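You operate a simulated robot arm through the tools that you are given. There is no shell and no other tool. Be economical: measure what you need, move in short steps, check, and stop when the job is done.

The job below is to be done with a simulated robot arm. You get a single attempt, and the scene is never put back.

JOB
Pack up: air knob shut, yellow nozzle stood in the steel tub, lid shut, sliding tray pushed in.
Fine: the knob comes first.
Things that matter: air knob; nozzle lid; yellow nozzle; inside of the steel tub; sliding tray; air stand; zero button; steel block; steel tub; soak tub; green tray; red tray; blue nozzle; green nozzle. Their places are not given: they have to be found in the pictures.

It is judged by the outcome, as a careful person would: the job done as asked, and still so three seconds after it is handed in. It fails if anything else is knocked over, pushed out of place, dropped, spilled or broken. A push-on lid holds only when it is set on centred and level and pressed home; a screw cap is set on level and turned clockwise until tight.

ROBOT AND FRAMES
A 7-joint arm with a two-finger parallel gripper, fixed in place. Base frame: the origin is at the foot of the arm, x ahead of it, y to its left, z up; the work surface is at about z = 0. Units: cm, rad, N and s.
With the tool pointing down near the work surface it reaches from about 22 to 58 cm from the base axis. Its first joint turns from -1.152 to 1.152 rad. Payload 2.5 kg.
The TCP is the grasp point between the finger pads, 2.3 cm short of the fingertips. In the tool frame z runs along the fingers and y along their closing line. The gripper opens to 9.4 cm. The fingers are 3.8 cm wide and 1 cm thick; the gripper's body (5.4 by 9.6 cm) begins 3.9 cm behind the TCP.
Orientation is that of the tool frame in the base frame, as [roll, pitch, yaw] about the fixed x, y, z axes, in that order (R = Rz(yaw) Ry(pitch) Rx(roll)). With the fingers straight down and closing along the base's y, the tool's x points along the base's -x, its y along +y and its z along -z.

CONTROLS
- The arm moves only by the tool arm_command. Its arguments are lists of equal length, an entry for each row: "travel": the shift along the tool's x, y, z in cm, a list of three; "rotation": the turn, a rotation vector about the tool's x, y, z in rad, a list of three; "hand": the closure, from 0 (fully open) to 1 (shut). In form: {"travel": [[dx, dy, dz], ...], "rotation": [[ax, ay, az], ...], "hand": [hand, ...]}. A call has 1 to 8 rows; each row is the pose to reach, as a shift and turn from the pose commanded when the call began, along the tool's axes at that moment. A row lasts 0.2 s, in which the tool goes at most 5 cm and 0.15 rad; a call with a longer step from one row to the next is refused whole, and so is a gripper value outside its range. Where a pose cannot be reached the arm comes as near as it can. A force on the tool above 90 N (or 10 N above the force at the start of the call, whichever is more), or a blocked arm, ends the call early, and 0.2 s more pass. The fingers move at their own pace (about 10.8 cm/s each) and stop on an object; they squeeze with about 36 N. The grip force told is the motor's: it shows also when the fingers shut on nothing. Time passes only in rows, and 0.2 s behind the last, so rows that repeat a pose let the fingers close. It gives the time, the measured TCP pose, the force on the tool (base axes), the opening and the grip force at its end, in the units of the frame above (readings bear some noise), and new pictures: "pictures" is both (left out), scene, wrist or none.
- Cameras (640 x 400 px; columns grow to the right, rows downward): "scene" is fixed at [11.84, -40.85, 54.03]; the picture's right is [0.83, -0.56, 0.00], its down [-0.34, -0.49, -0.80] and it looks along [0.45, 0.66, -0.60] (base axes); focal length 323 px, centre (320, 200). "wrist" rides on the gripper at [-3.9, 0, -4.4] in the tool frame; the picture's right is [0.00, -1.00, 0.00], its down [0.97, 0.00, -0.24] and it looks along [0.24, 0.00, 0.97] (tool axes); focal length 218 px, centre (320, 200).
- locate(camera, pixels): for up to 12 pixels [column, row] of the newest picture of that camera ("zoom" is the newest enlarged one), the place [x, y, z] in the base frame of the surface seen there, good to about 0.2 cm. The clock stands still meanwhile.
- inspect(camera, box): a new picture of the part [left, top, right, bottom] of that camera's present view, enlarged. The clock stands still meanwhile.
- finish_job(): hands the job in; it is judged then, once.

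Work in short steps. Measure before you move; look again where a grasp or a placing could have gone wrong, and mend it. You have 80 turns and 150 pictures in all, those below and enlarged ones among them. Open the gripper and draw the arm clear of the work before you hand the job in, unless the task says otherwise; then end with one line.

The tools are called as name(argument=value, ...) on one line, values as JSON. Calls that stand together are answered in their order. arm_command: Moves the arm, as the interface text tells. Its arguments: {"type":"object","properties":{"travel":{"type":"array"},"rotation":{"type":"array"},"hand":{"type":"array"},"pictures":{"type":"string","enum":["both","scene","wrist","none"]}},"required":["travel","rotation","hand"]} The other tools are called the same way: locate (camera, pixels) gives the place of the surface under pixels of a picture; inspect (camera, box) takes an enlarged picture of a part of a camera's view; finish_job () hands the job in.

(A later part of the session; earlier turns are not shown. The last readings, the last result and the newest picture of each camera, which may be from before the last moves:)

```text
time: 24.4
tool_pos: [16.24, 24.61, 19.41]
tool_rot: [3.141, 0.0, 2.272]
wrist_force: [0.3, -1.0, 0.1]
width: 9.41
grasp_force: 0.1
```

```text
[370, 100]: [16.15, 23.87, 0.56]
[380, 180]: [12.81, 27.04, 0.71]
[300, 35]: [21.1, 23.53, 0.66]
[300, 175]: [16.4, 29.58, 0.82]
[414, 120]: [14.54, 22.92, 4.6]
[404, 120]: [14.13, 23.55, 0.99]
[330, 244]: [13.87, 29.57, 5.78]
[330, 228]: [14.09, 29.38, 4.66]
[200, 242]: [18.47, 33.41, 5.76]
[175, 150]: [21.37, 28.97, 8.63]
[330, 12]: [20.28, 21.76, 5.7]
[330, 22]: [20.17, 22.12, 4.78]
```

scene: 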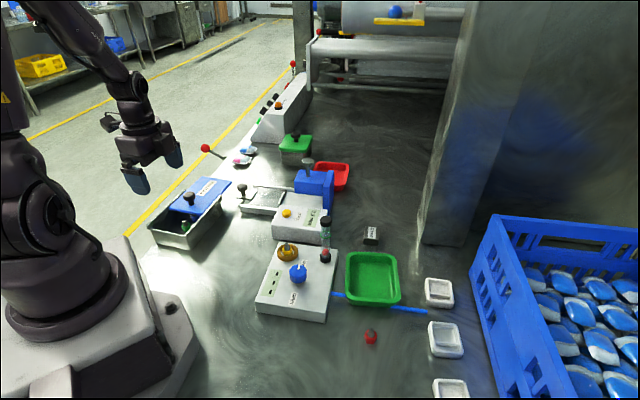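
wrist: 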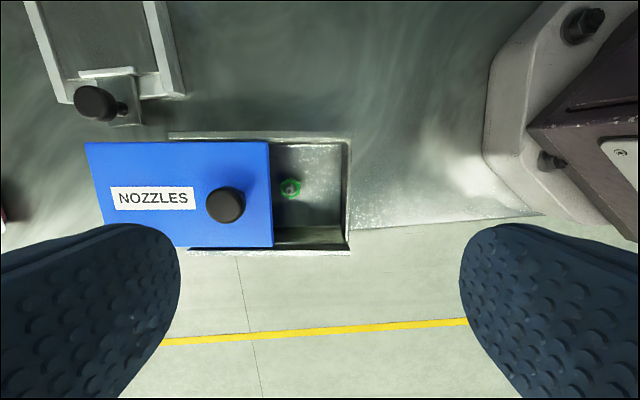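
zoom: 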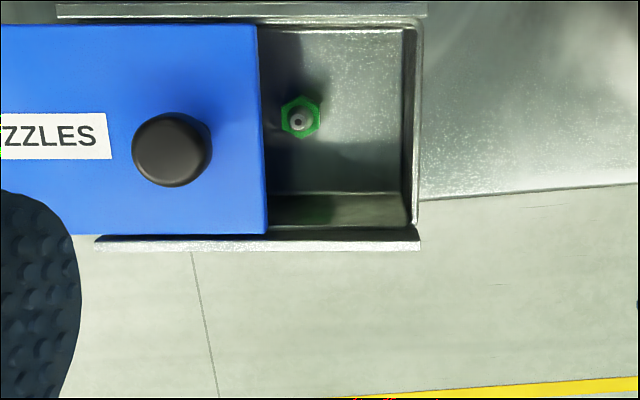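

Tub coordinates known: clear space is near end; floor z≈0.7, green nozzle at (18.6,26.6). Now I go over the yellow nozzle, turning the hand so it closes across the tub's width (yaw −2.44).

arm_command(travel=[[-3.5, 0, -1], [-7, 0, -2], [-10.5, 0, -2], [-14, 0, -2], [-17.5, -0.3, -2], [-21, -0.5, -2], [-24.5, -0.6, -2], [-28.1, -0.64, -2]], rotation=[[0, 0, -0.147], [0, 0, -0.294], [0, 0, -0.441], [0, 0, -0.588], [0, 0, -0.735], [0, 0, -0.882], [0, 0, -1.029], [0, 0, -1.176]], hand=[0, 0, 0, 0, 0, 0, 0, 0], pictures="none")

arm_command(travel=[[0, 0, 2], [0, 0, 4], [0, 0, 6], [0, 0, 6]], rotation=[[0, 0, -0.14], [0, 0, -0.28], [0, 0, -0.39], [0, 0, -0.39]], hand=[0, 0, 0, 0])

inspect(camera="wrist", box=[240, 150, 400, 250])

inspect(camera="scene", box=[250, 220, 340, 290])

```text
time: 26.2
tool_pos: [34.01, 2.72, 21.43]
tool_rot: [-3.141, 0.0, -2.833]
wrist_force: [-0.4, 0.2, -0.3]
width: 9.38
grasp_force: 0.1
```

```text
time: 27.2
tool_pos: [33.99, 2.73, 15.42]
tool_rot: [-3.141, 0.0, -2.443]
wrist_force: [0.8, -0.4, -0.7]
width: 9.42
grasp_force: 0.0
```

scene: 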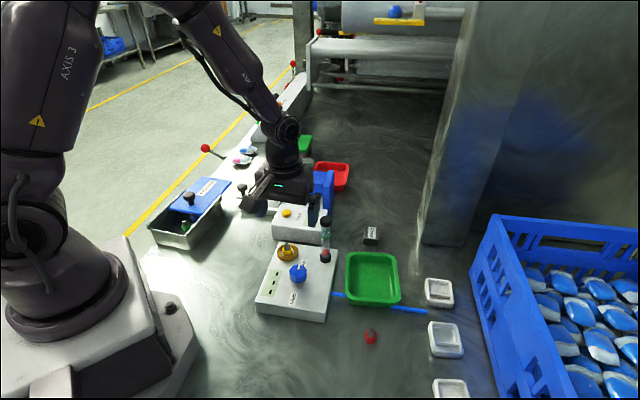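
wrist: 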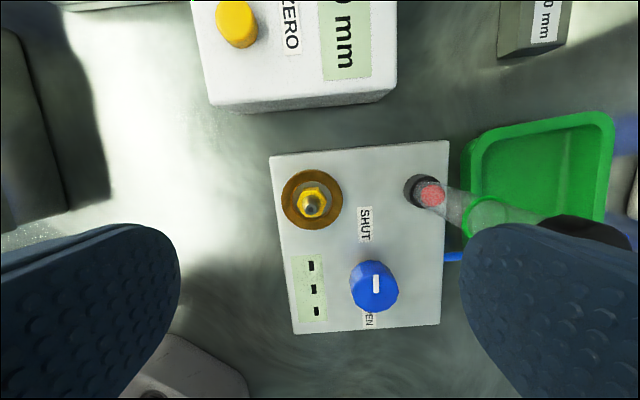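

```text
4.00 times, centred on (320, 200) of wrist
```

zoom: 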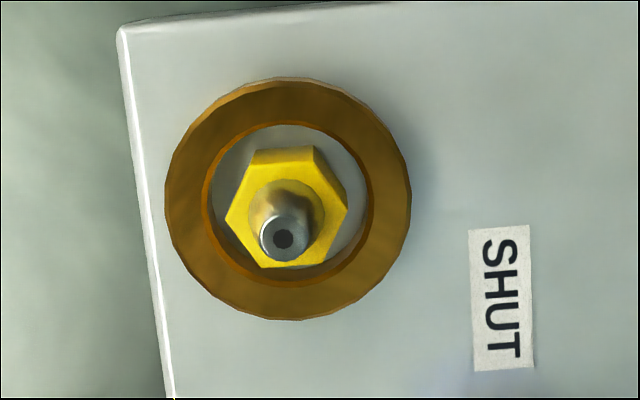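

```text
5.71 times, centred on (295, 255) of scene
```

zoom: 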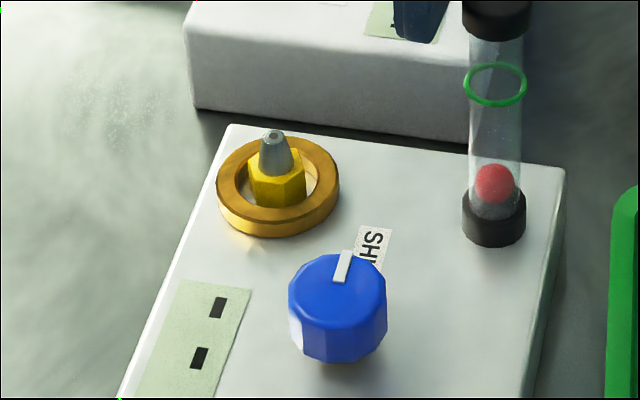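

Nozzle stands loose within the brass ring, hex vertices along the closing line; I measure heights for grip.

locate(camera="wrist", pixels=[[310, 210], [313, 190], [325, 203], [299, 203], [305, 215], [318, 216], [311, 172], [340, 199], [283, 200], [312, 226], [300, 185], [328, 190]])

locate(camera="zoom", pixels=[[272, 133], [277, 170], [258, 175], [277, 195], [302, 180], [250, 200], [277, 208], [310, 190], [235, 180], [277, 225], [330, 180], [285, 184]])

```text
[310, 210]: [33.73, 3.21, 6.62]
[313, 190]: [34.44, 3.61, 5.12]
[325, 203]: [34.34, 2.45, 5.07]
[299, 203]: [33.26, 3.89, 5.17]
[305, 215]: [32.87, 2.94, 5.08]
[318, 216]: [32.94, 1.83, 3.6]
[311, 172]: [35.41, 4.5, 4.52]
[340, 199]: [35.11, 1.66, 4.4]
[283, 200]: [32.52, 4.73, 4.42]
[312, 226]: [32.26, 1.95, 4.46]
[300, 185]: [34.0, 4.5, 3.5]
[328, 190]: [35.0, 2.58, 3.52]
```

```text
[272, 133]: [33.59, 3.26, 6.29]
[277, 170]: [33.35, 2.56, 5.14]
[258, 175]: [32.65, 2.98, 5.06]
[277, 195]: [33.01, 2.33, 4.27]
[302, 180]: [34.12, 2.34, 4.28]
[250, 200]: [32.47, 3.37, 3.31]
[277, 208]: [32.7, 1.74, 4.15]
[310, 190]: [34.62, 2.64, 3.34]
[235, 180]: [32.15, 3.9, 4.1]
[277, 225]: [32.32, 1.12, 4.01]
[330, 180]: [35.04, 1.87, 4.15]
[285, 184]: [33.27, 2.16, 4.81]
```

Nozzle centre (33.73,3.2): base z 3.55, hex top 5.1, ring top 4.45. I rotate 0.436 to face the hex flats, narrow to ~3.6 cm and descend part way.

arm_command(travel=[[-0.1, 0.53, 2], [-0.1, 0.53, 4], [-0.1, 0.53, 5.5], [-0.1, 0.53, 5.5]], rotation=[[0, 0, 0.15], [0, 0, 0.3], [0, 0, 0.436], [0, 0, 0.436]], hand=[0.3, 0.62, 0.62, 0.62], pictures="wrist")

inspect(camera="wrist", box=[240, 200, 400, 300])

```text
time: 28.2
tool_pos: [33.73, 3.19, 9.94]
tool_rot: [-3.141, 0.001, -2.885]
wrist_force: [0.2, 0.3, -0.2]
width: 3.53
grasp_force: 0.1
```

wrist: 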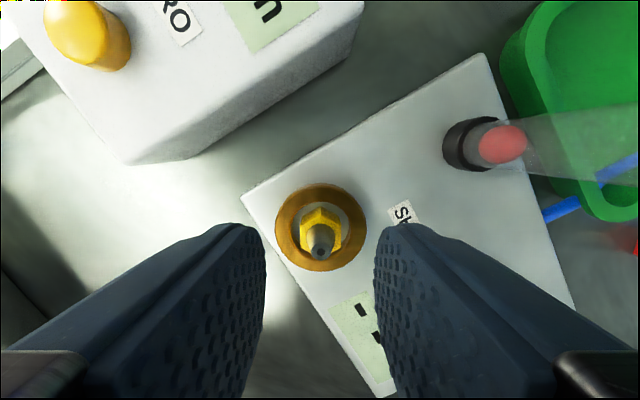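

```text
4.00 times, centred on (320, 250) of wrist
```

zoom: 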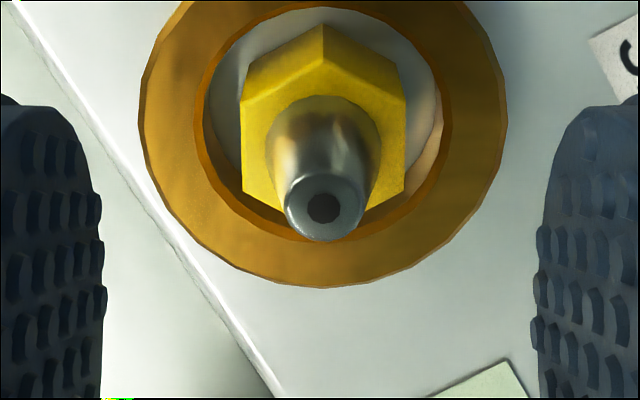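

Flats are parallel to the fingers and the nozzle is centred at column ~320. Descend 3.1 cm and close.

arm_command(travel=[[0, 0, 1.8], [0, 0, 3.1], [0, 0, 3.1], [0, 0, 3.1], [0, 0, 3.1]], rotation=[[0, 0, 0], [0, 0, 0], [0, 0, 0], [0, 0, 0], [0, 0, 0]], hand=[0.62, 0.62, 0.62, 0.8, 1], pictures="both")

inspect(camera="scene", box=[250, 220, 340, 290])

```text
time: 29.4
tool_pos: [33.7, 3.29, 6.87]
tool_rot: [-3.141, -0.001, -2.883]
wrist_force: [-0.6, 0.5, -0.2]
width: 1.97
grasp_force: 36.0
```

scene: 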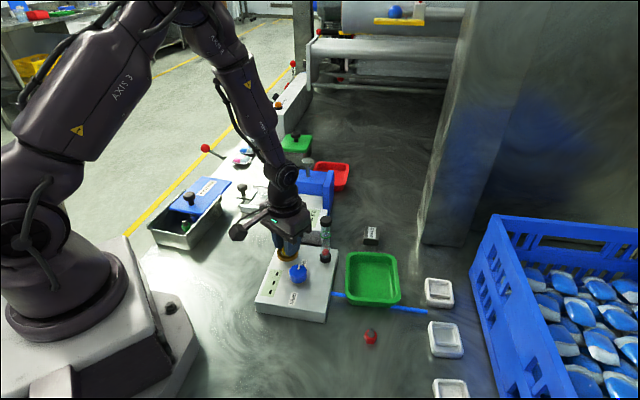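
wrist: 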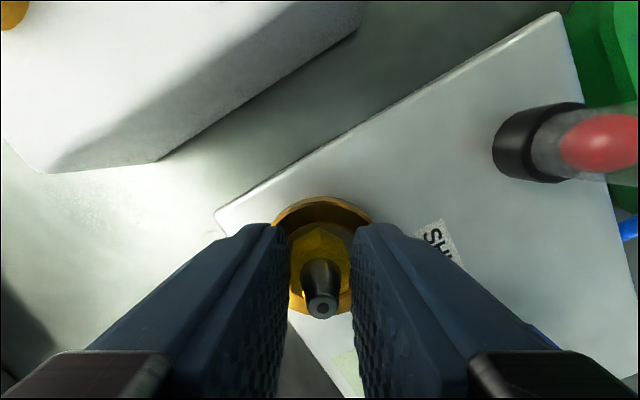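

```text
5.71 times, centred on (295, 255) of scene
```

zoom: 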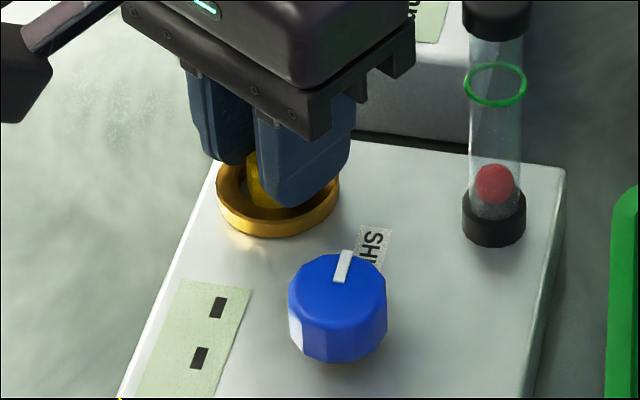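

Gripped at 1.97 cm. Lift 4 cm gently and check the nozzle is held straight.

arm_command(travel=[[0, 0, -0.6], [0, 0, -1.5], [0, 0, -3], [0, 0, -5], [0, 0, -5]], rotation=[[0, 0, 0], [0, 0, 0], [0, 0, 0], [0, 0, 0], [0, 0, 0]], hand=[1, 1, 1, 1, 1], pictures="wrist")

inspect(camera="scene", box=[240, 200, 330, 270])

```text
time: 30.6
tool_pos: [33.64, 3.36, 11.92]
tool_rot: [-3.141, 0.001, -2.882]
wrist_force: [0.7, 0.0, 0.3]
width: 1.97
grasp_force: 36.0
```

wrist: 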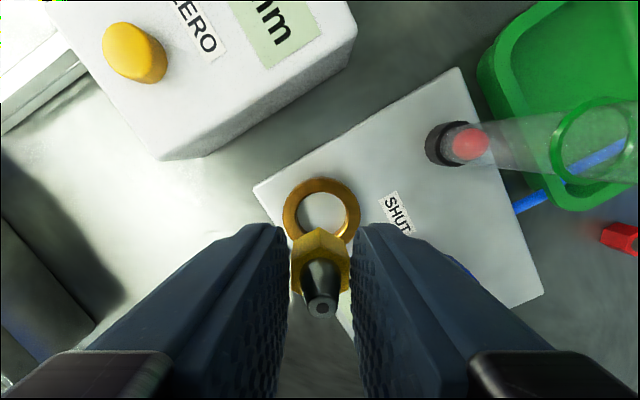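

```text
5.71 times, centred on (285, 235) of scene
```

zoom: 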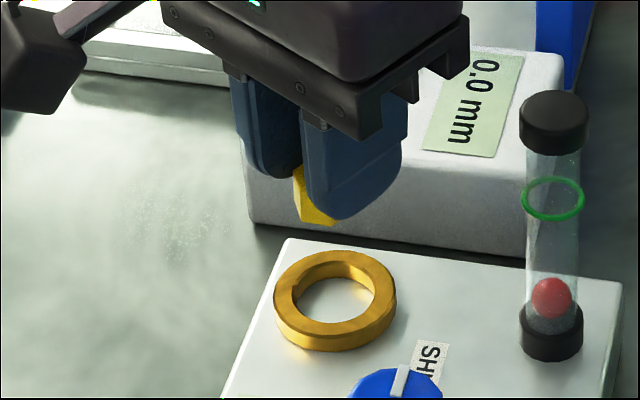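

Nozzle held upright. Carry it over the tub's near-left corner, target (14.69,26.49), turning to yaw 2.27.

arm_command(travel=[[0.5, 1.2, -3.5], [2.5, 5.5, -5.5], [4.5, 9.8, -6], [6.5, 14.1, -6], [8.5, 18.4, -6], [10.5, 22.8, -6], [12.37, 27.21, -6], [12.37, 27.21, -6]], rotation=[[0, 0, 0.14], [0, 0, 0.28], [0, 0, 0.42], [0, 0, 0.56], [0, 0, 0.7], [0, 0, 0.84], [0, 0, 0.98], [0, 0, 1.13]], hand=[1, 1, 1, 1, 1, 1, 1, 1], pictures="both")

inspect(camera="wrist", box=[160, 120, 480, 340])

```text
refused: row 2 steps farther than a row can; nothing moved
```

```text
1.82 times, centred on (320, 230) of wrist
```

zoom: 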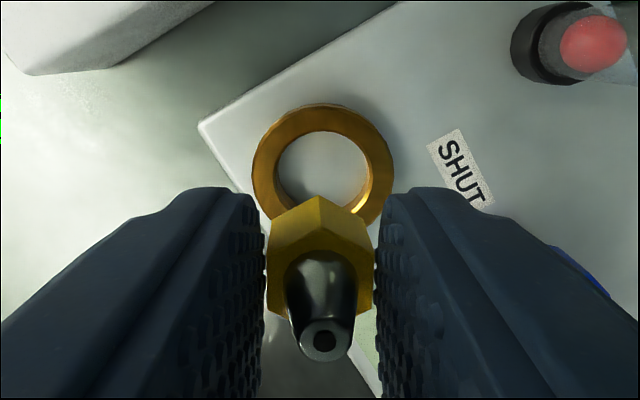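

Too long a step in row 2; I split the rise and the traverse.

arm_command(travel=[[0.6, 1.2, -4], [2.2, 4.8, -6], [4.2, 9.2, -6], [6.2, 13.6, -6], [8.2, 18, -6], [10.2, 22.4, -6], [12.1, 26.6, -6], [12.37, 27.21, -6]], rotation=[[0, 0, 0.14], [0, 0, 0.28], [0, 0, 0.42], [0, 0, 0.56], [0, 0, 0.7], [0, 0, 0.84], [0, 0, 0.985], [0, 0, 1.13]], hand=[1, 1, 1, 1, 1, 1, 1, 1], pictures="both")

inspect(camera="wrist", box=[160, 120, 480, 340])

```text
time: 32.4
tool_pos: [14.76, 26.5, 17.98]
tool_rot: [3.142, 0.001, 2.272]
wrist_force: [-0.1, 0.8, -0.7]
width: 1.97
grasp_force: 36.3
```

scene: 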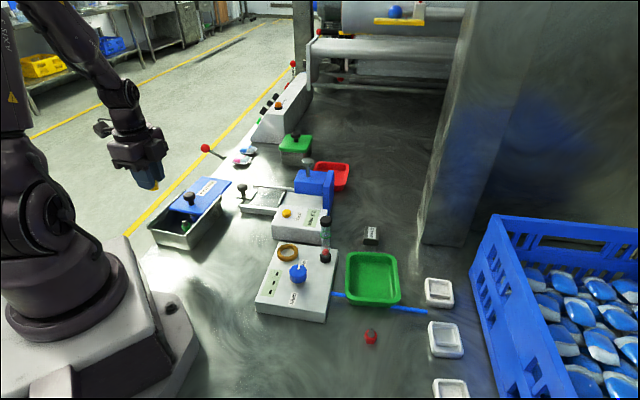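
wrist: 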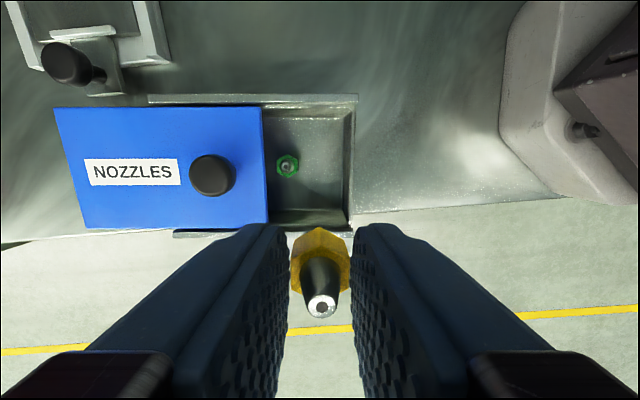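

```text
1.82 times, centred on (320, 230) of wrist
```

zoom: 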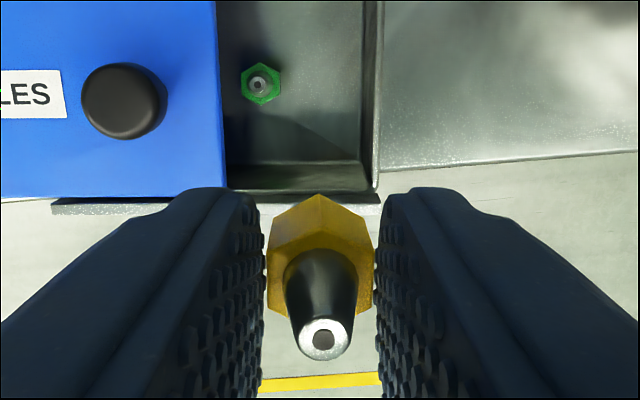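

Recheck of wall and green-nozzle places from this view before descending.

locate(camera="zoom", pixels=[[258, 85], [368, 100], [376, 100], [320, 190], [320, 200], [320, 165], [280, 165], [350, 130], [260, 66], [260, 103], [245, 85], [279, 85]])

```text
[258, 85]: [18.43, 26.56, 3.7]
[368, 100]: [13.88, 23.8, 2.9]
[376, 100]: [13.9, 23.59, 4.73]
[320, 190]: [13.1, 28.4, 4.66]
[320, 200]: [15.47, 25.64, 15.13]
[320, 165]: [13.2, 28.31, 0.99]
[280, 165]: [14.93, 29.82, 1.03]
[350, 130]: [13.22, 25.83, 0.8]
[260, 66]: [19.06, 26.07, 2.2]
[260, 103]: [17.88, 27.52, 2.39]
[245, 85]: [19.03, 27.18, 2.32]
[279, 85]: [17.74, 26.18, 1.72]
```

Walls and green nozzle agree. Shift slightly and lower to TCP z≈4.7 (nozzle base ~0.7 above the floor), then check.

arm_command(travel=[[0.2, -0.1, 4], [0.23, -0.1, 8], [0.23, -0.1, 11], [0.23, -0.1, 12.5], [0.23, -0.1, 13.3], [0.23, -0.1, 13.3]], rotation=[[0, 0, 0], [0, 0, 0], [0, 0, 0], [0, 0, 0], [0, 0, 0], [0, 0, 0]], hand=[1, 1, 1, 1, 1, 1], pictures="wrist")

inspect(camera="scene", box=[140, 175, 240, 255])

```text
time: 33.8
tool_pos: [14.58, 26.51, 4.81]
tool_rot: [3.142, -0.001, 2.274]
wrist_force: [-3.2, -12.0, 67.1]
width: 2.0
grasp_force: 35.6
```

wrist: 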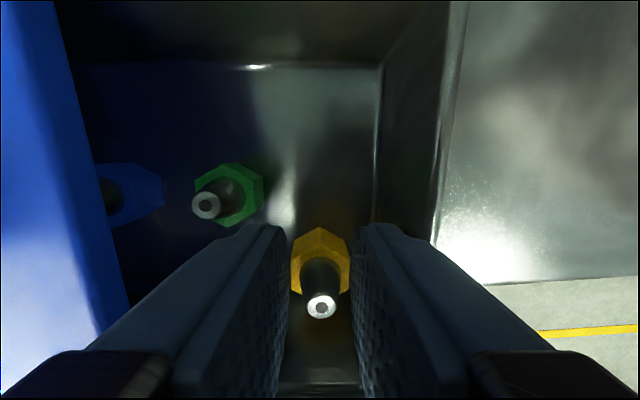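

```text
5.00 times, centred on (190, 215) of scene
```

zoom: 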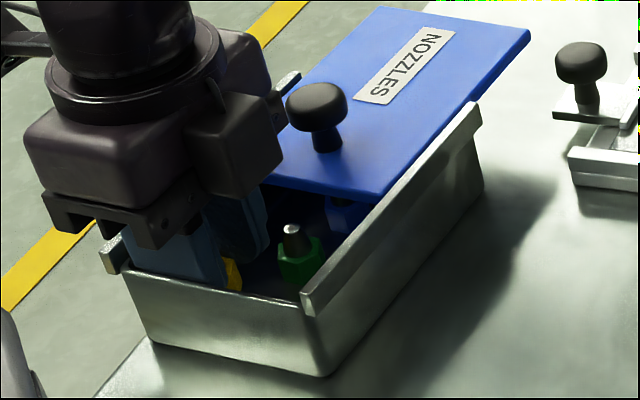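

67 N upward already at z 4.8 — something touches early. I back up 0.8 cm and look closely.

arm_command(travel=[[0, 0, -0.4], [0, 0, -0.8], [0, 0, -0.8]], rotation=[[0, 0, 0], [0, 0, 0], [0, 0, 0]], hand=[1, 1, 1], pictures="wrist")

inspect(camera="scene", box=[145, 185, 215, 245])

inspect(camera="wrist", box=[240, 200, 420, 400])

```text
time: 34.6
tool_pos: [14.49, 26.56, 5.26]
tool_rot: [-3.141, 0.0, 2.273]
wrist_force: [-0.2, 0.3, 0.6]
width: 2.0
grasp_force: 35.9
```

wrist: 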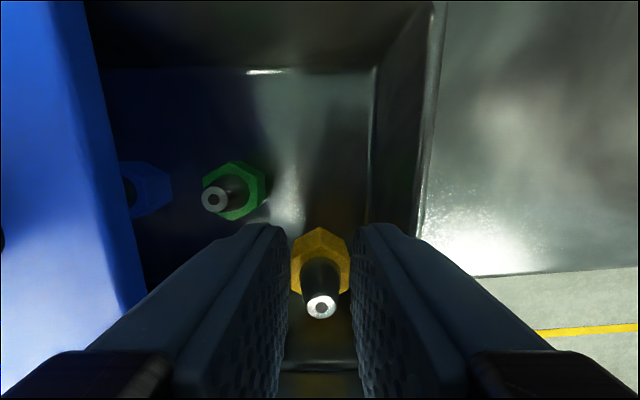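

```text
6.67 times, centred on (180, 215) of scene
```

zoom: 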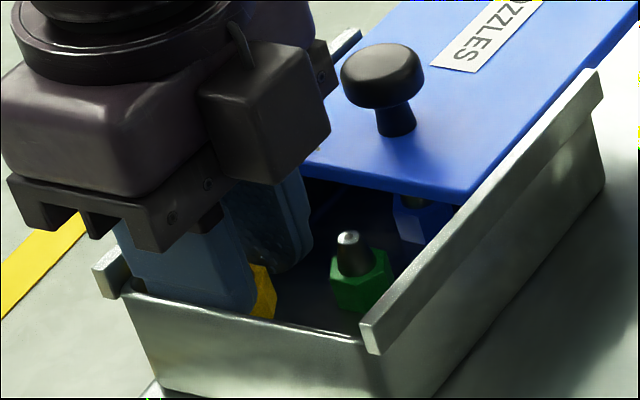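

```text
2.00 times, centred on (330, 300) of wrist
```

zoom: 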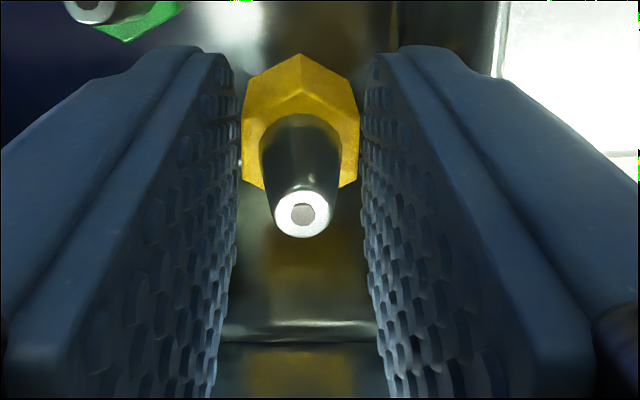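

Force vanished at z 5.26. I measure surfaces around the fingers to find what was touched.

locate(camera="zoom", pixels=[[300, 290], [300, 315], [300, 325], [300, 335], [300, 350], [300, 385], [300, 60], [250, 180], [302, 215], [245, 100], [370, 100], [300, 30]])

locate(camera="scene", pixels=[[186, 213], [187, 205], [184, 216], [182, 211], [183, 213], [190, 196], [197, 199], [213, 192], [157, 227], [170, 230], [175, 232], [200, 218]])

```text
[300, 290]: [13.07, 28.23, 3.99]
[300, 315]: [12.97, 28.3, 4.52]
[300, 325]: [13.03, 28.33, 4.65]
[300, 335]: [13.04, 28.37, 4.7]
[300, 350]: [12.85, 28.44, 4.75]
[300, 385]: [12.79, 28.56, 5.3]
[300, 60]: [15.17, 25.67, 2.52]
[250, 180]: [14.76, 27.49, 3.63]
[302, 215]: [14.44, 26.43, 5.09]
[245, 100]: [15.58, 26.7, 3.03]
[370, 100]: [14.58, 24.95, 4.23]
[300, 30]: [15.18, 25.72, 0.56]
```

```text
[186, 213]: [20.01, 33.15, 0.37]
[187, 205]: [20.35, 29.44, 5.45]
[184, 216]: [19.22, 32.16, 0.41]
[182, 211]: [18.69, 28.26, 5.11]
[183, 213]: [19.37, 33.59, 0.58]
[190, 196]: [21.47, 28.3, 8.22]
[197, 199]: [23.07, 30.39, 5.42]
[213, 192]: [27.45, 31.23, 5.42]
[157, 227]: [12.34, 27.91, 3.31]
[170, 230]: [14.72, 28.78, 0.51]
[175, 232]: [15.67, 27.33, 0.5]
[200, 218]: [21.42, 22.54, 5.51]
```

I check the extents of the wrist-camera box and jaw bracket, to judge the other hand orientation.

locate(camera="scene", pixels=[[167, 199], [178, 201], [173, 206], [185, 201], [192, 205], [172, 211], [172, 193], [195, 196], [162, 222], [152, 217], [192, 194], [186, 211]])

locate(camera="zoom", pixels=[[60, 170], [60, 280], [100, 240], [160, 140], [480, 140], [560, 250], [560, 140], [200, 70], [420, 80], [470, 80], [610, 320], [20, 330]])

```text
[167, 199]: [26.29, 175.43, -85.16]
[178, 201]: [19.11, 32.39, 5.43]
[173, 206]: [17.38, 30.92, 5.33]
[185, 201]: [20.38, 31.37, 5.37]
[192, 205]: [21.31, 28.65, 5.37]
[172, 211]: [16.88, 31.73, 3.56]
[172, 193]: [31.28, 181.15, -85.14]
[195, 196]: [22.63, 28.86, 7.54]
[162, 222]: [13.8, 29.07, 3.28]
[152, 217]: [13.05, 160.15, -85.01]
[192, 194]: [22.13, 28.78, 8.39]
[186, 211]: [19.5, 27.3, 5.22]
```

```text
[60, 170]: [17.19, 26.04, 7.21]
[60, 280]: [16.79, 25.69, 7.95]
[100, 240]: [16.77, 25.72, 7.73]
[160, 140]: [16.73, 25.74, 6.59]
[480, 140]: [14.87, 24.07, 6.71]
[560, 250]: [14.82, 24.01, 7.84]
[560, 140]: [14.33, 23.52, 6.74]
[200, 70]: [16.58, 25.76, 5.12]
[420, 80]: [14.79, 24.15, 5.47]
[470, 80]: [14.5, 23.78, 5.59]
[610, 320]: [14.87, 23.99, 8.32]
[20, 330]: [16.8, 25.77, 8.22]
```

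I check whether a finger touched the green nozzle by re-measuring it from this view.

locate(camera="wrist", pixels=[[214, 198], [235, 162], [205, 180], [263, 175], [263, 200], [235, 218], [172, 180], [150, 165], [255, 225], [275, 235], [150, 310], [380, 70]])

inspect(camera="wrist", box=[100, 120, 340, 270])

```text
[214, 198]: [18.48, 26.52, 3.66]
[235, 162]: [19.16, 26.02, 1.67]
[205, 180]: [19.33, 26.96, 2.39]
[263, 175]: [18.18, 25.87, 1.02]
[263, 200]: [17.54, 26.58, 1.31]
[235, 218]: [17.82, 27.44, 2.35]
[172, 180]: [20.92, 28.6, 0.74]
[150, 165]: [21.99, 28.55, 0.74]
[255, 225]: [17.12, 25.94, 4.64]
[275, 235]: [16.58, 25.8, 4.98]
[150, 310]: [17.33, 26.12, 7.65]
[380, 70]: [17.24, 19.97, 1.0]
```

```text
2.67 times, centred on (220, 195) of wrist
```

zoom: 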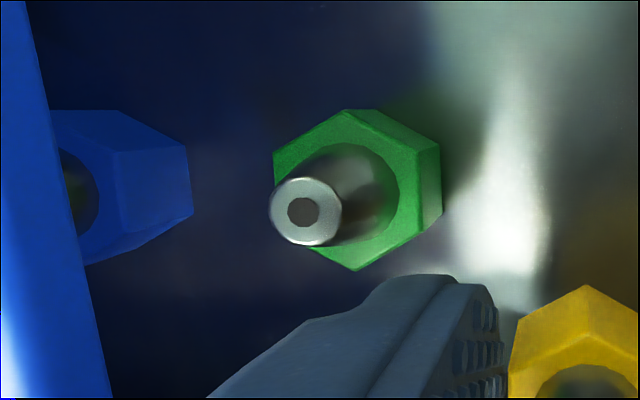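

Green is unmoved; the fingers measure wider than thought (v from 8.8), so the far edge likely met the left wall/rail. I shift 0.4 cm away from that wall and lower slowly.

arm_command(travel=[[-0.4, 0, 0], [-0.4, 0, 0.2], [-0.4, 0, 0.4], [-0.4, 0, 0.6]], rotation=[[0, 0, 0], [0, 0, 0], [0, 0, 0], [0, 0, 0]], hand=[1, 1, 1, 1], pictures="wrist")

```text
time: 35.6
tool_pos: [14.73, 26.26, 4.85]
tool_rot: [-3.141, 0.001, 2.272]
wrist_force: [0.2, 0.4, -0.8]
width: 1.98
grasp_force: 35.8
```

wrist: 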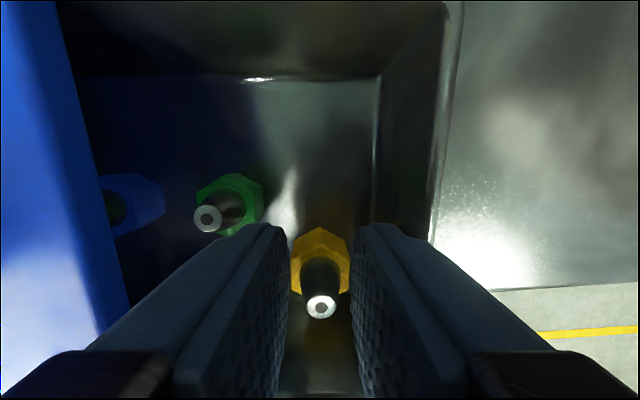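

No force at z 4.85. Lower 0.4 more.

arm_command(travel=[[0, 0, 0.15], [0, 0, 0.3], [0, 0, 0.4]], rotation=[[0, 0, 0], [0, 0, 0], [0, 0, 0]], hand=[1, 1, 1], pictures="none")

```text
time: 36.3
tool_pos: [14.78, 26.26, 4.78]
tool_rot: [3.141, 0.0, 2.272]
wrist_force: [-1.5, -3.8, 18.5]
width: 2.0
grasp_force: 35.8
stopped in row 3: the force on the tool passed its limit (the readings are from after the stop); the commanded pose is now the measured one
```

Contact again at z 4.78; most likely the +u finger meets the green nozzle's hex. I'll change plan: close across the tub's width at mid-near end. First lift out and nudge the lid handle ~1.2 cm further open with the finger's outer face so the hand has room.

arm_command(travel=[[0, 0, -2], [0, 0, -4.3], [-1.1, 0, -4.3], [-2.2, 1, -4.3], [-2.2, 2.5, -4.3], [-2.2, 3.3, -4.3], [-2.2, 3.3, -4.3]], rotation=[[0, 0, 0], [0, 0, 0], [0, 0, 0], [0, 0, 0], [0, 0, 0], [0, 0, 0], [0, 0, 0]], hand=[1, 1, 1, 1, 1, 1, 1], pictures="wrist")

inspect(camera="scene", box=[145, 175, 235, 245])

```text
time: 37.9
tool_pos: [18.7, 26.62, 8.99]
tool_rot: [3.14, -0.002, 2.27]
wrist_force: [-0.1, 0.4, 0.9]
width: 2.0
grasp_force: 35.5
```

wrist: 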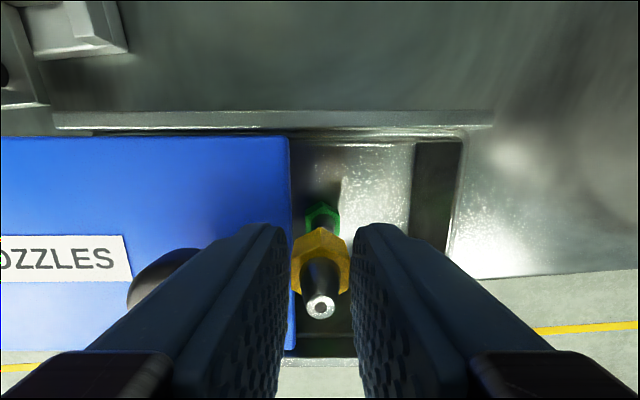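

```text
5.71 times, centred on (190, 210) of scene
```

zoom: 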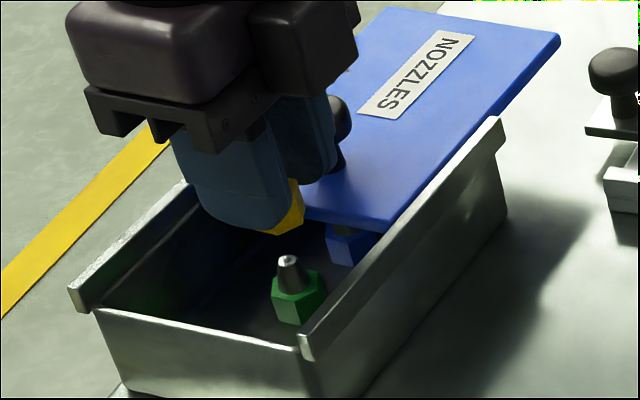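

Finger is just short of the handle. Raise 0.2 and push +u 1.9 cm slowly.

arm_command(travel=[[0, 0, -0.2], [0, 0.4, -0.2], [0, 0.8, -0.2], [0, 1.2, -0.2], [0, 1.6, -0.2], [0, 1.9, -0.2]], rotation=[[0, 0, 0], [0, 0, 0], [0, 0, 0], [0, 0, 0], [0, 0, 0], [0, 0, 0]], hand=[1, 1, 1, 1, 1, 1], pictures="wrist")

inspect(camera="scene", box=[145, 175, 235, 245])

```text
time: 39.3
tool_pos: [20.15, 27.84, 9.06]
tool_rot: [3.141, -0.002, 2.271]
wrist_force: [0.2, 0.5, 0.1]
width: 1.96
grasp_force: 35.7
```

wrist: 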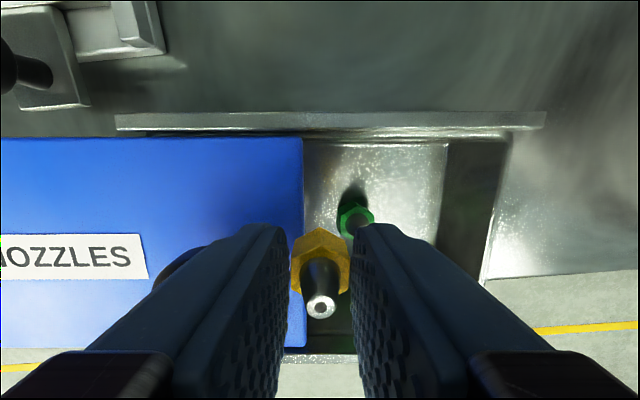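

```text
5.71 times, centred on (190, 210) of scene
```

zoom: 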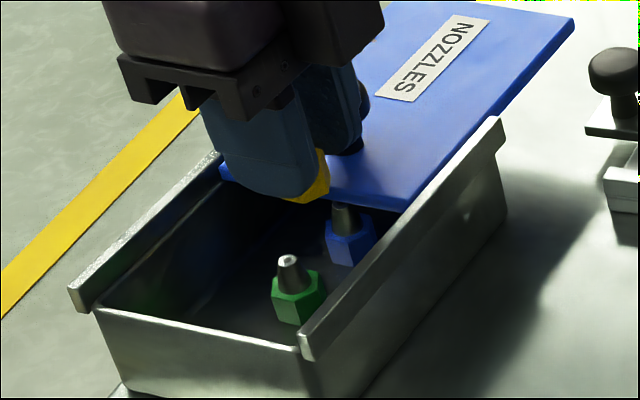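

Lid moved 1.2 cm further, tub unmoved. Now lift, go over the mid-near end (u 28.4, v 8.6) and turn the hand 90° so it closes across the width.

arm_command(travel=[[0, -1, -3], [0, -3, -6], [0.3, -4.94, -8], [0.3, -4.94, -8], [0.3, -4.94, -8], [0.3, -4.94, -8], [0.3, -4.94, -8], [0.3, -4.94, -8]], rotation=[[0, 0, -0.14], [0, 0, -0.28], [0, 0, -0.42], [0, 0, -0.56], [0, 0, -0.7], [0, 0, -0.84], [0, 0, -0.98], [0, 0, -1.12]], hand=[1, 1, 1, 1, 1, 1, 1, 1], pictures="none")

arm_command(travel=[[0, 0, 0], [0, 0, 0], [0, 0, 0], [0, 0, 0], [0, 0, 0]], rotation=[[0, 0, -0.14], [0, 0, -0.28], [0, 0, -0.42], [0, 0, -0.452], [0, 0, -0.452]], hand=[1, 1, 1, 1, 1], pictures="both")

inspect(camera="scene", box=[135, 150, 245, 250])

```text
time: 41.1
tool_pos: [16.31, 25.04, 17.35]
tool_rot: [3.14, 0.0, -2.892]
wrist_force: [-0.6, -0.2, 0.4]
width: 1.99
grasp_force: 36.3
```

```text
time: 42.3
tool_pos: [16.18, 24.81, 17.27]
tool_rot: [3.14, 0.0, -2.439]
wrist_force: [-0.4, -0.9, 0.3]
width: 1.99
grasp_force: 35.6
```

scene: 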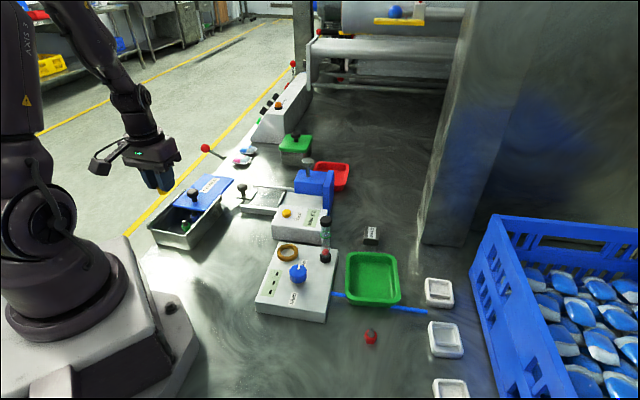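
wrist: 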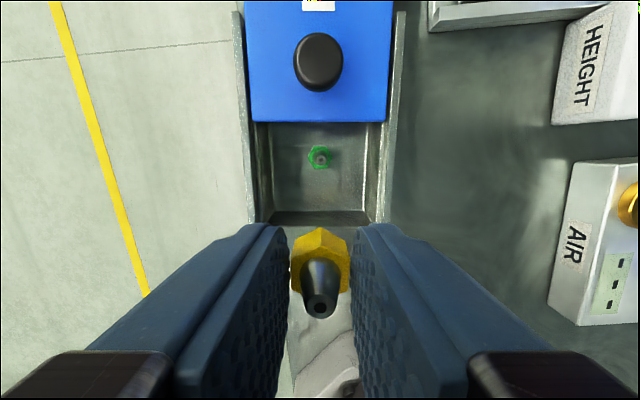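

```text
4.00 times, centred on (190, 200) of scene
```

zoom: 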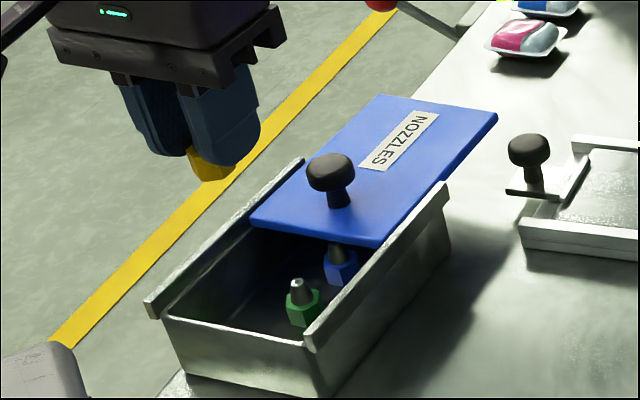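

Hand aligned with the tub. Quick check of near wall, lid edge and green in this view.

locate(camera="wrist", pixels=[[318, 160], [318, 211], [318, 222], [280, 205], [318, 121], [318, 60], [318, 90], [262, 205], [375, 205], [318, 130]])

```text
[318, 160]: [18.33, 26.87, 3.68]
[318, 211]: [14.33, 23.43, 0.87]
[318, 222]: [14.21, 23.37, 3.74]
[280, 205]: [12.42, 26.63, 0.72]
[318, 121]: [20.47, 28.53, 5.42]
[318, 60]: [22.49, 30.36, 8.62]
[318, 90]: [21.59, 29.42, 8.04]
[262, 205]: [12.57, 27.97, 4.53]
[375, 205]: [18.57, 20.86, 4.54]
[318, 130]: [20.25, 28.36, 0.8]
```

All consistent (near wall u 25.9, handle edge u 35.5). Lower to z≈5.1.

arm_command(travel=[[0, 0, 4], [0, 0, 8], [0, 0, 10.5], [0, 0, 11.7], [0, 0, 12.2], [0, 0, 12.2]], rotation=[[0, 0, 0], [0, 0, 0], [0, 0, 0], [0, 0, 0], [0, 0, 0], [0, 0, 0]], hand=[1, 1, 1, 1, 1, 1], pictures="wrist")

inspect(camera="scene", box=[135, 160, 245, 250])

```text
time: 43.7
tool_pos: [16.24, 25.01, 5.02]
tool_rot: [3.139, -0.001, -2.439]
wrist_force: [-0.9, -0.1, 0.0]
width: 1.99
grasp_force: 35.9
```

wrist: 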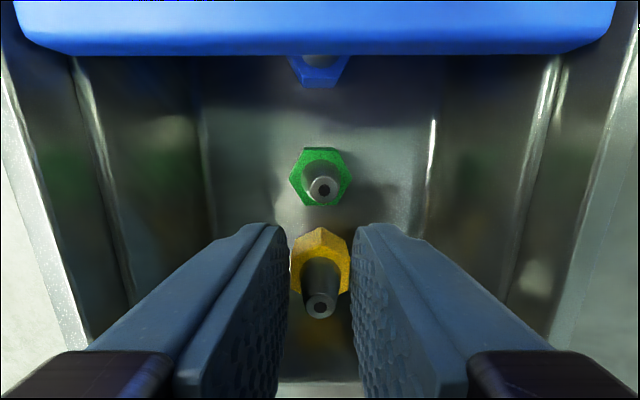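

```text
4.44 times, centred on (190, 205) of scene
```

zoom: 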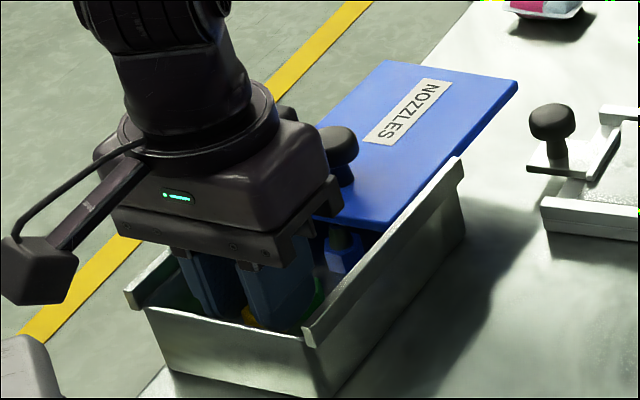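

Clear all round, no force. Lower in small steps toward the floor (expected contact ≈ z 4.05).

arm_command(travel=[[0, 0, 0.2], [0, 0, 0.4], [0, 0, 0.6]], rotation=[[0, 0, 0], [0, 0, 0], [0, 0, 0]], hand=[1, 1, 1], pictures="wrist")

```text
time: 44.5
tool_pos: [16.24, 24.9, 4.47]
tool_rot: [3.14, -0.001, -2.44]
wrist_force: [-0.6, 0.6, 0.6]
width: 1.99
grasp_force: 35.6
```

wrist: 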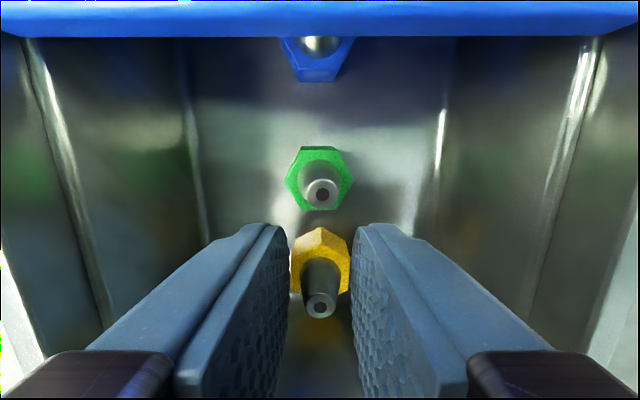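

Past the earlier trouble height without force. Continue 0.5 more in small steps.

arm_command(travel=[[0, 0, 0.15], [0, 0, 0.3], [0, 0, 0.4], [0, 0, 0.45]], rotation=[[0, 0, 0], [0, 0, 0], [0, 0, 0], [0, 0, 0]], hand=[1, 1, 1, 1], pictures="wrist")

```text
time: 45.5
tool_pos: [16.22, 24.93, 4.06]
tool_rot: [3.14, 0.0, -2.441]
wrist_force: [-1.0, -0.6, 9.3]
width: 1.95
grasp_force: 35.8
```

wrist: 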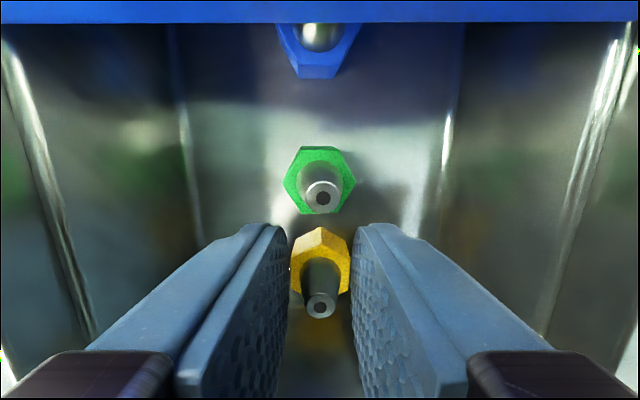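

Floor contact at z 4.06 (9 N), as predicted. Open to ~3.6 cm, then rise straight up.

arm_command(travel=[[0, 0, 0], [0, 0, 0], [0, 0, 0], [0, 0, -2], [0, 0, -5], [0, 0, -9], [0, 0, -12], [0, 0, -12]], rotation=[[0, 0, 0], [0, 0, 0], [0, 0, 0], [0, 0, 0], [0, 0, 0], [0, 0, 0], [0, 0, 0], [0, 0, 0]], hand=[0.75, 0.65, 0.6, 0.6, 0.6, 0.6, 0.4, 0.4], pictures="both")

inspect(camera="scene", box=[135, 160, 245, 250])

```text
time: 47.3
tool_pos: [16.25, 24.82, 15.99]
tool_rot: [-3.141, 0.0, -2.441]
wrist_force: [0.4, 0.6, 0.2]
width: 5.64
grasp_force: 0.0
```

scene: 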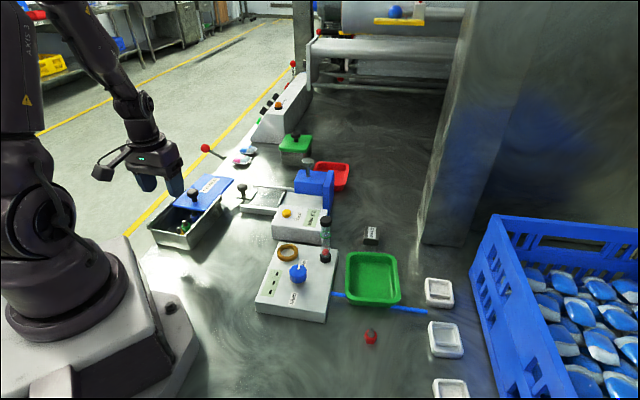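
wrist: 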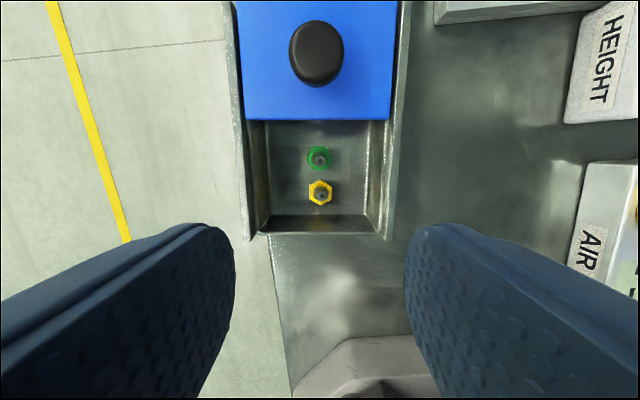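

```text
4.44 times, centred on (190, 205) of scene
```

zoom: 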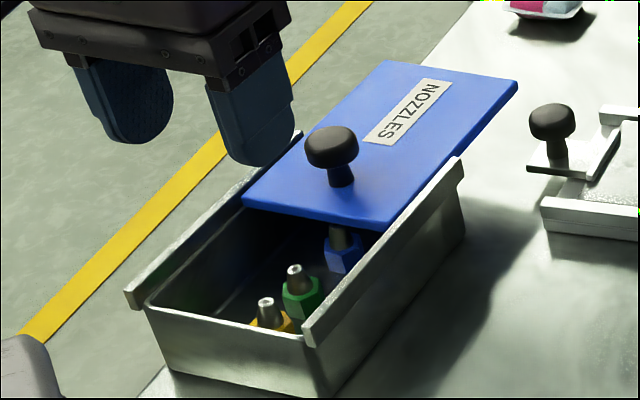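

Yellow stands next to green, upright. Before closing, I'll mend the tub's 0.6 cm shift: turn the hand back, close it, and go down on the near side of the tub to nudge the near wall.

arm_command(travel=[[1, 0, 0], [2, 0, 0], [3, 0, 0], [4, 0, 0], [5, 0, 0], [5, 0, 0], [5, 0, 0], [5, 0, 0]], rotation=[[0, 0, 0.14], [0, 0, 0.28], [0, 0, 0.42], [0, 0, 0.56], [0, 0, 0.7], [0, 0, 0.84], [0, 0, 0.98], [0, 0, 1.12]], hand=[0.6, 0.8, 1, 1, 1, 1, 1, 1], pictures="none")

arm_command(travel=[[0, 0, 0], [0, 0, 0], [0, 0, 0], [0, 0, 0], [0, 0, 0]], rotation=[[0, 0, 0.15], [0, 0, 0.3], [0, 0, 0.45], [0, 0, 0.454], [0, 0, 0.454]], hand=[1, 1, 1, 1, 1], pictures="both")

```text
time: 49.1
tool_pos: [12.4, 21.64, 15.9]
tool_rot: [3.141, -0.003, 2.721]
wrist_force: [-0.4, -0.6, 0.0]
width: 0.0
grasp_force: 36.1
```

```text
time: 50.3
tool_pos: [12.34, 21.79, 15.93]
tool_rot: [3.141, -0.002, 2.269]
wrist_force: [0.3, -0.4, -0.2]
width: 0.0
grasp_force: 36.1
```

scene: 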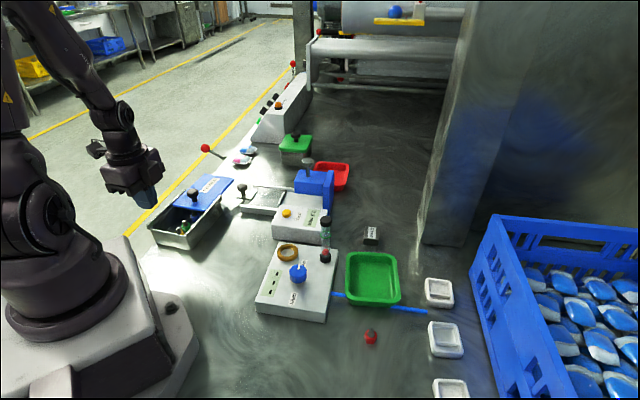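
wrist: 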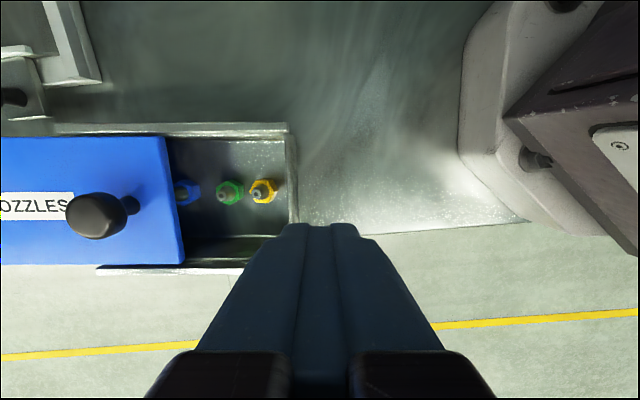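

Measuring the near wall's outside face before descending.

locate(camera="wrist", pixels=[[292, 150], [296, 190], [299, 200], [302, 210], [290, 190], [288, 130], [305, 195], [262, 190], [125, 205], [96, 215], [287, 125], [100, 268]])

```text
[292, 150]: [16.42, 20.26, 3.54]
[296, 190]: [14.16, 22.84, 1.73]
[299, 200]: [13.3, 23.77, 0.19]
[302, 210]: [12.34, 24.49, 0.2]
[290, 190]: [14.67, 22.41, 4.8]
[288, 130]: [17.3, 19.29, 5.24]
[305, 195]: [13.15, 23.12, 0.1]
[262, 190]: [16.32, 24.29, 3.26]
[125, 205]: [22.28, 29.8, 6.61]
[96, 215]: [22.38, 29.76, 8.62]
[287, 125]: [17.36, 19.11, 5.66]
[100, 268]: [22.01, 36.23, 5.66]
```

Near wall outside at u≈25.55; finger face will be at ~24.5. Descend clear of it to z 4.

arm_command(travel=[[0, -0.1, 4], [0, -0.1, 8], [0, -0.1, 11], [0, -0.1, 11.9], [0, -0.1, 11.9]], rotation=[[0, 0, 0], [0, 0, 0], [0, 0, 0], [0, 0, 0], [0, 0, 0]], hand=[1, 1, 1, 1, 1], pictures="none")

inspect(camera="scene", box=[140, 175, 240, 255])

```text
time: 51.5
tool_pos: [12.33, 21.81, 4.03]
tool_rot: [-3.141, -0.002, 2.27]
wrist_force: [-0.6, 0.0, -0.2]
width: 0.01
grasp_force: 35.6
```

```text
5.00 times, centred on (190, 215) of scene
```

zoom: 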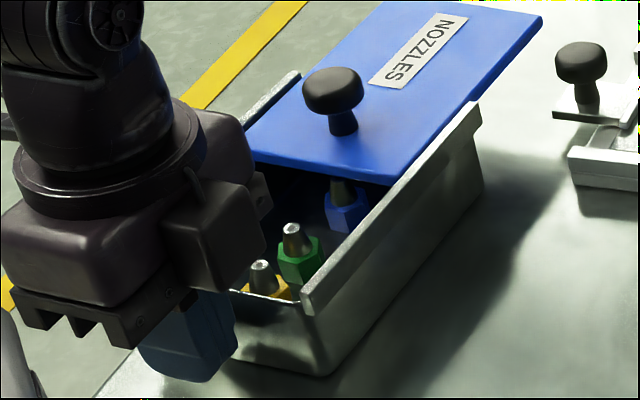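

In place. Push slowly along +u by 1.3 cm, then compare the rail ends (now 478,103 vs original 484,97 in this zoom).

arm_command(travel=[[0, 0.4, 0], [0, 0.7, 0], [0, 0.9, 0], [0, 1.05, 0], [0, 1.2, 0], [0, 1.3, 0]], rotation=[[0, 0, 0], [0, 0, 0], [0, 0, 0], [0, 0, 0], [0, 0, 0], [0, 0, 0]], hand=[1, 1, 1, 1, 1, 1], pictures="none")

inspect(camera="scene", box=[140, 175, 240, 255])

```text
time: 52.9
tool_pos: [13.19, 22.4, 4.06]
tool_rot: [3.142, -0.001, 2.27]
wrist_force: [-3.8, -3.2, 0.0]
width: 0.01
grasp_force: 36.3
```

```text
5.00 times, centred on (190, 215) of scene
```

zoom: 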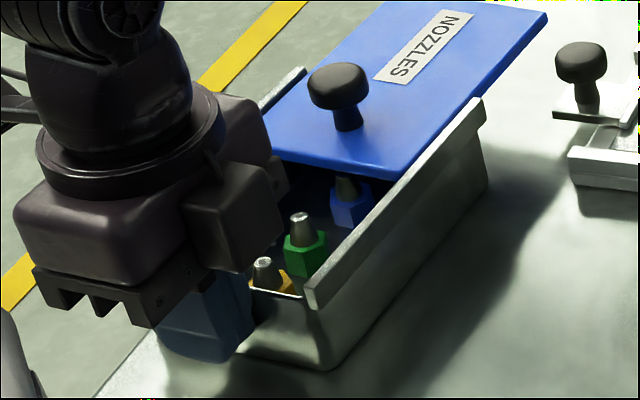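

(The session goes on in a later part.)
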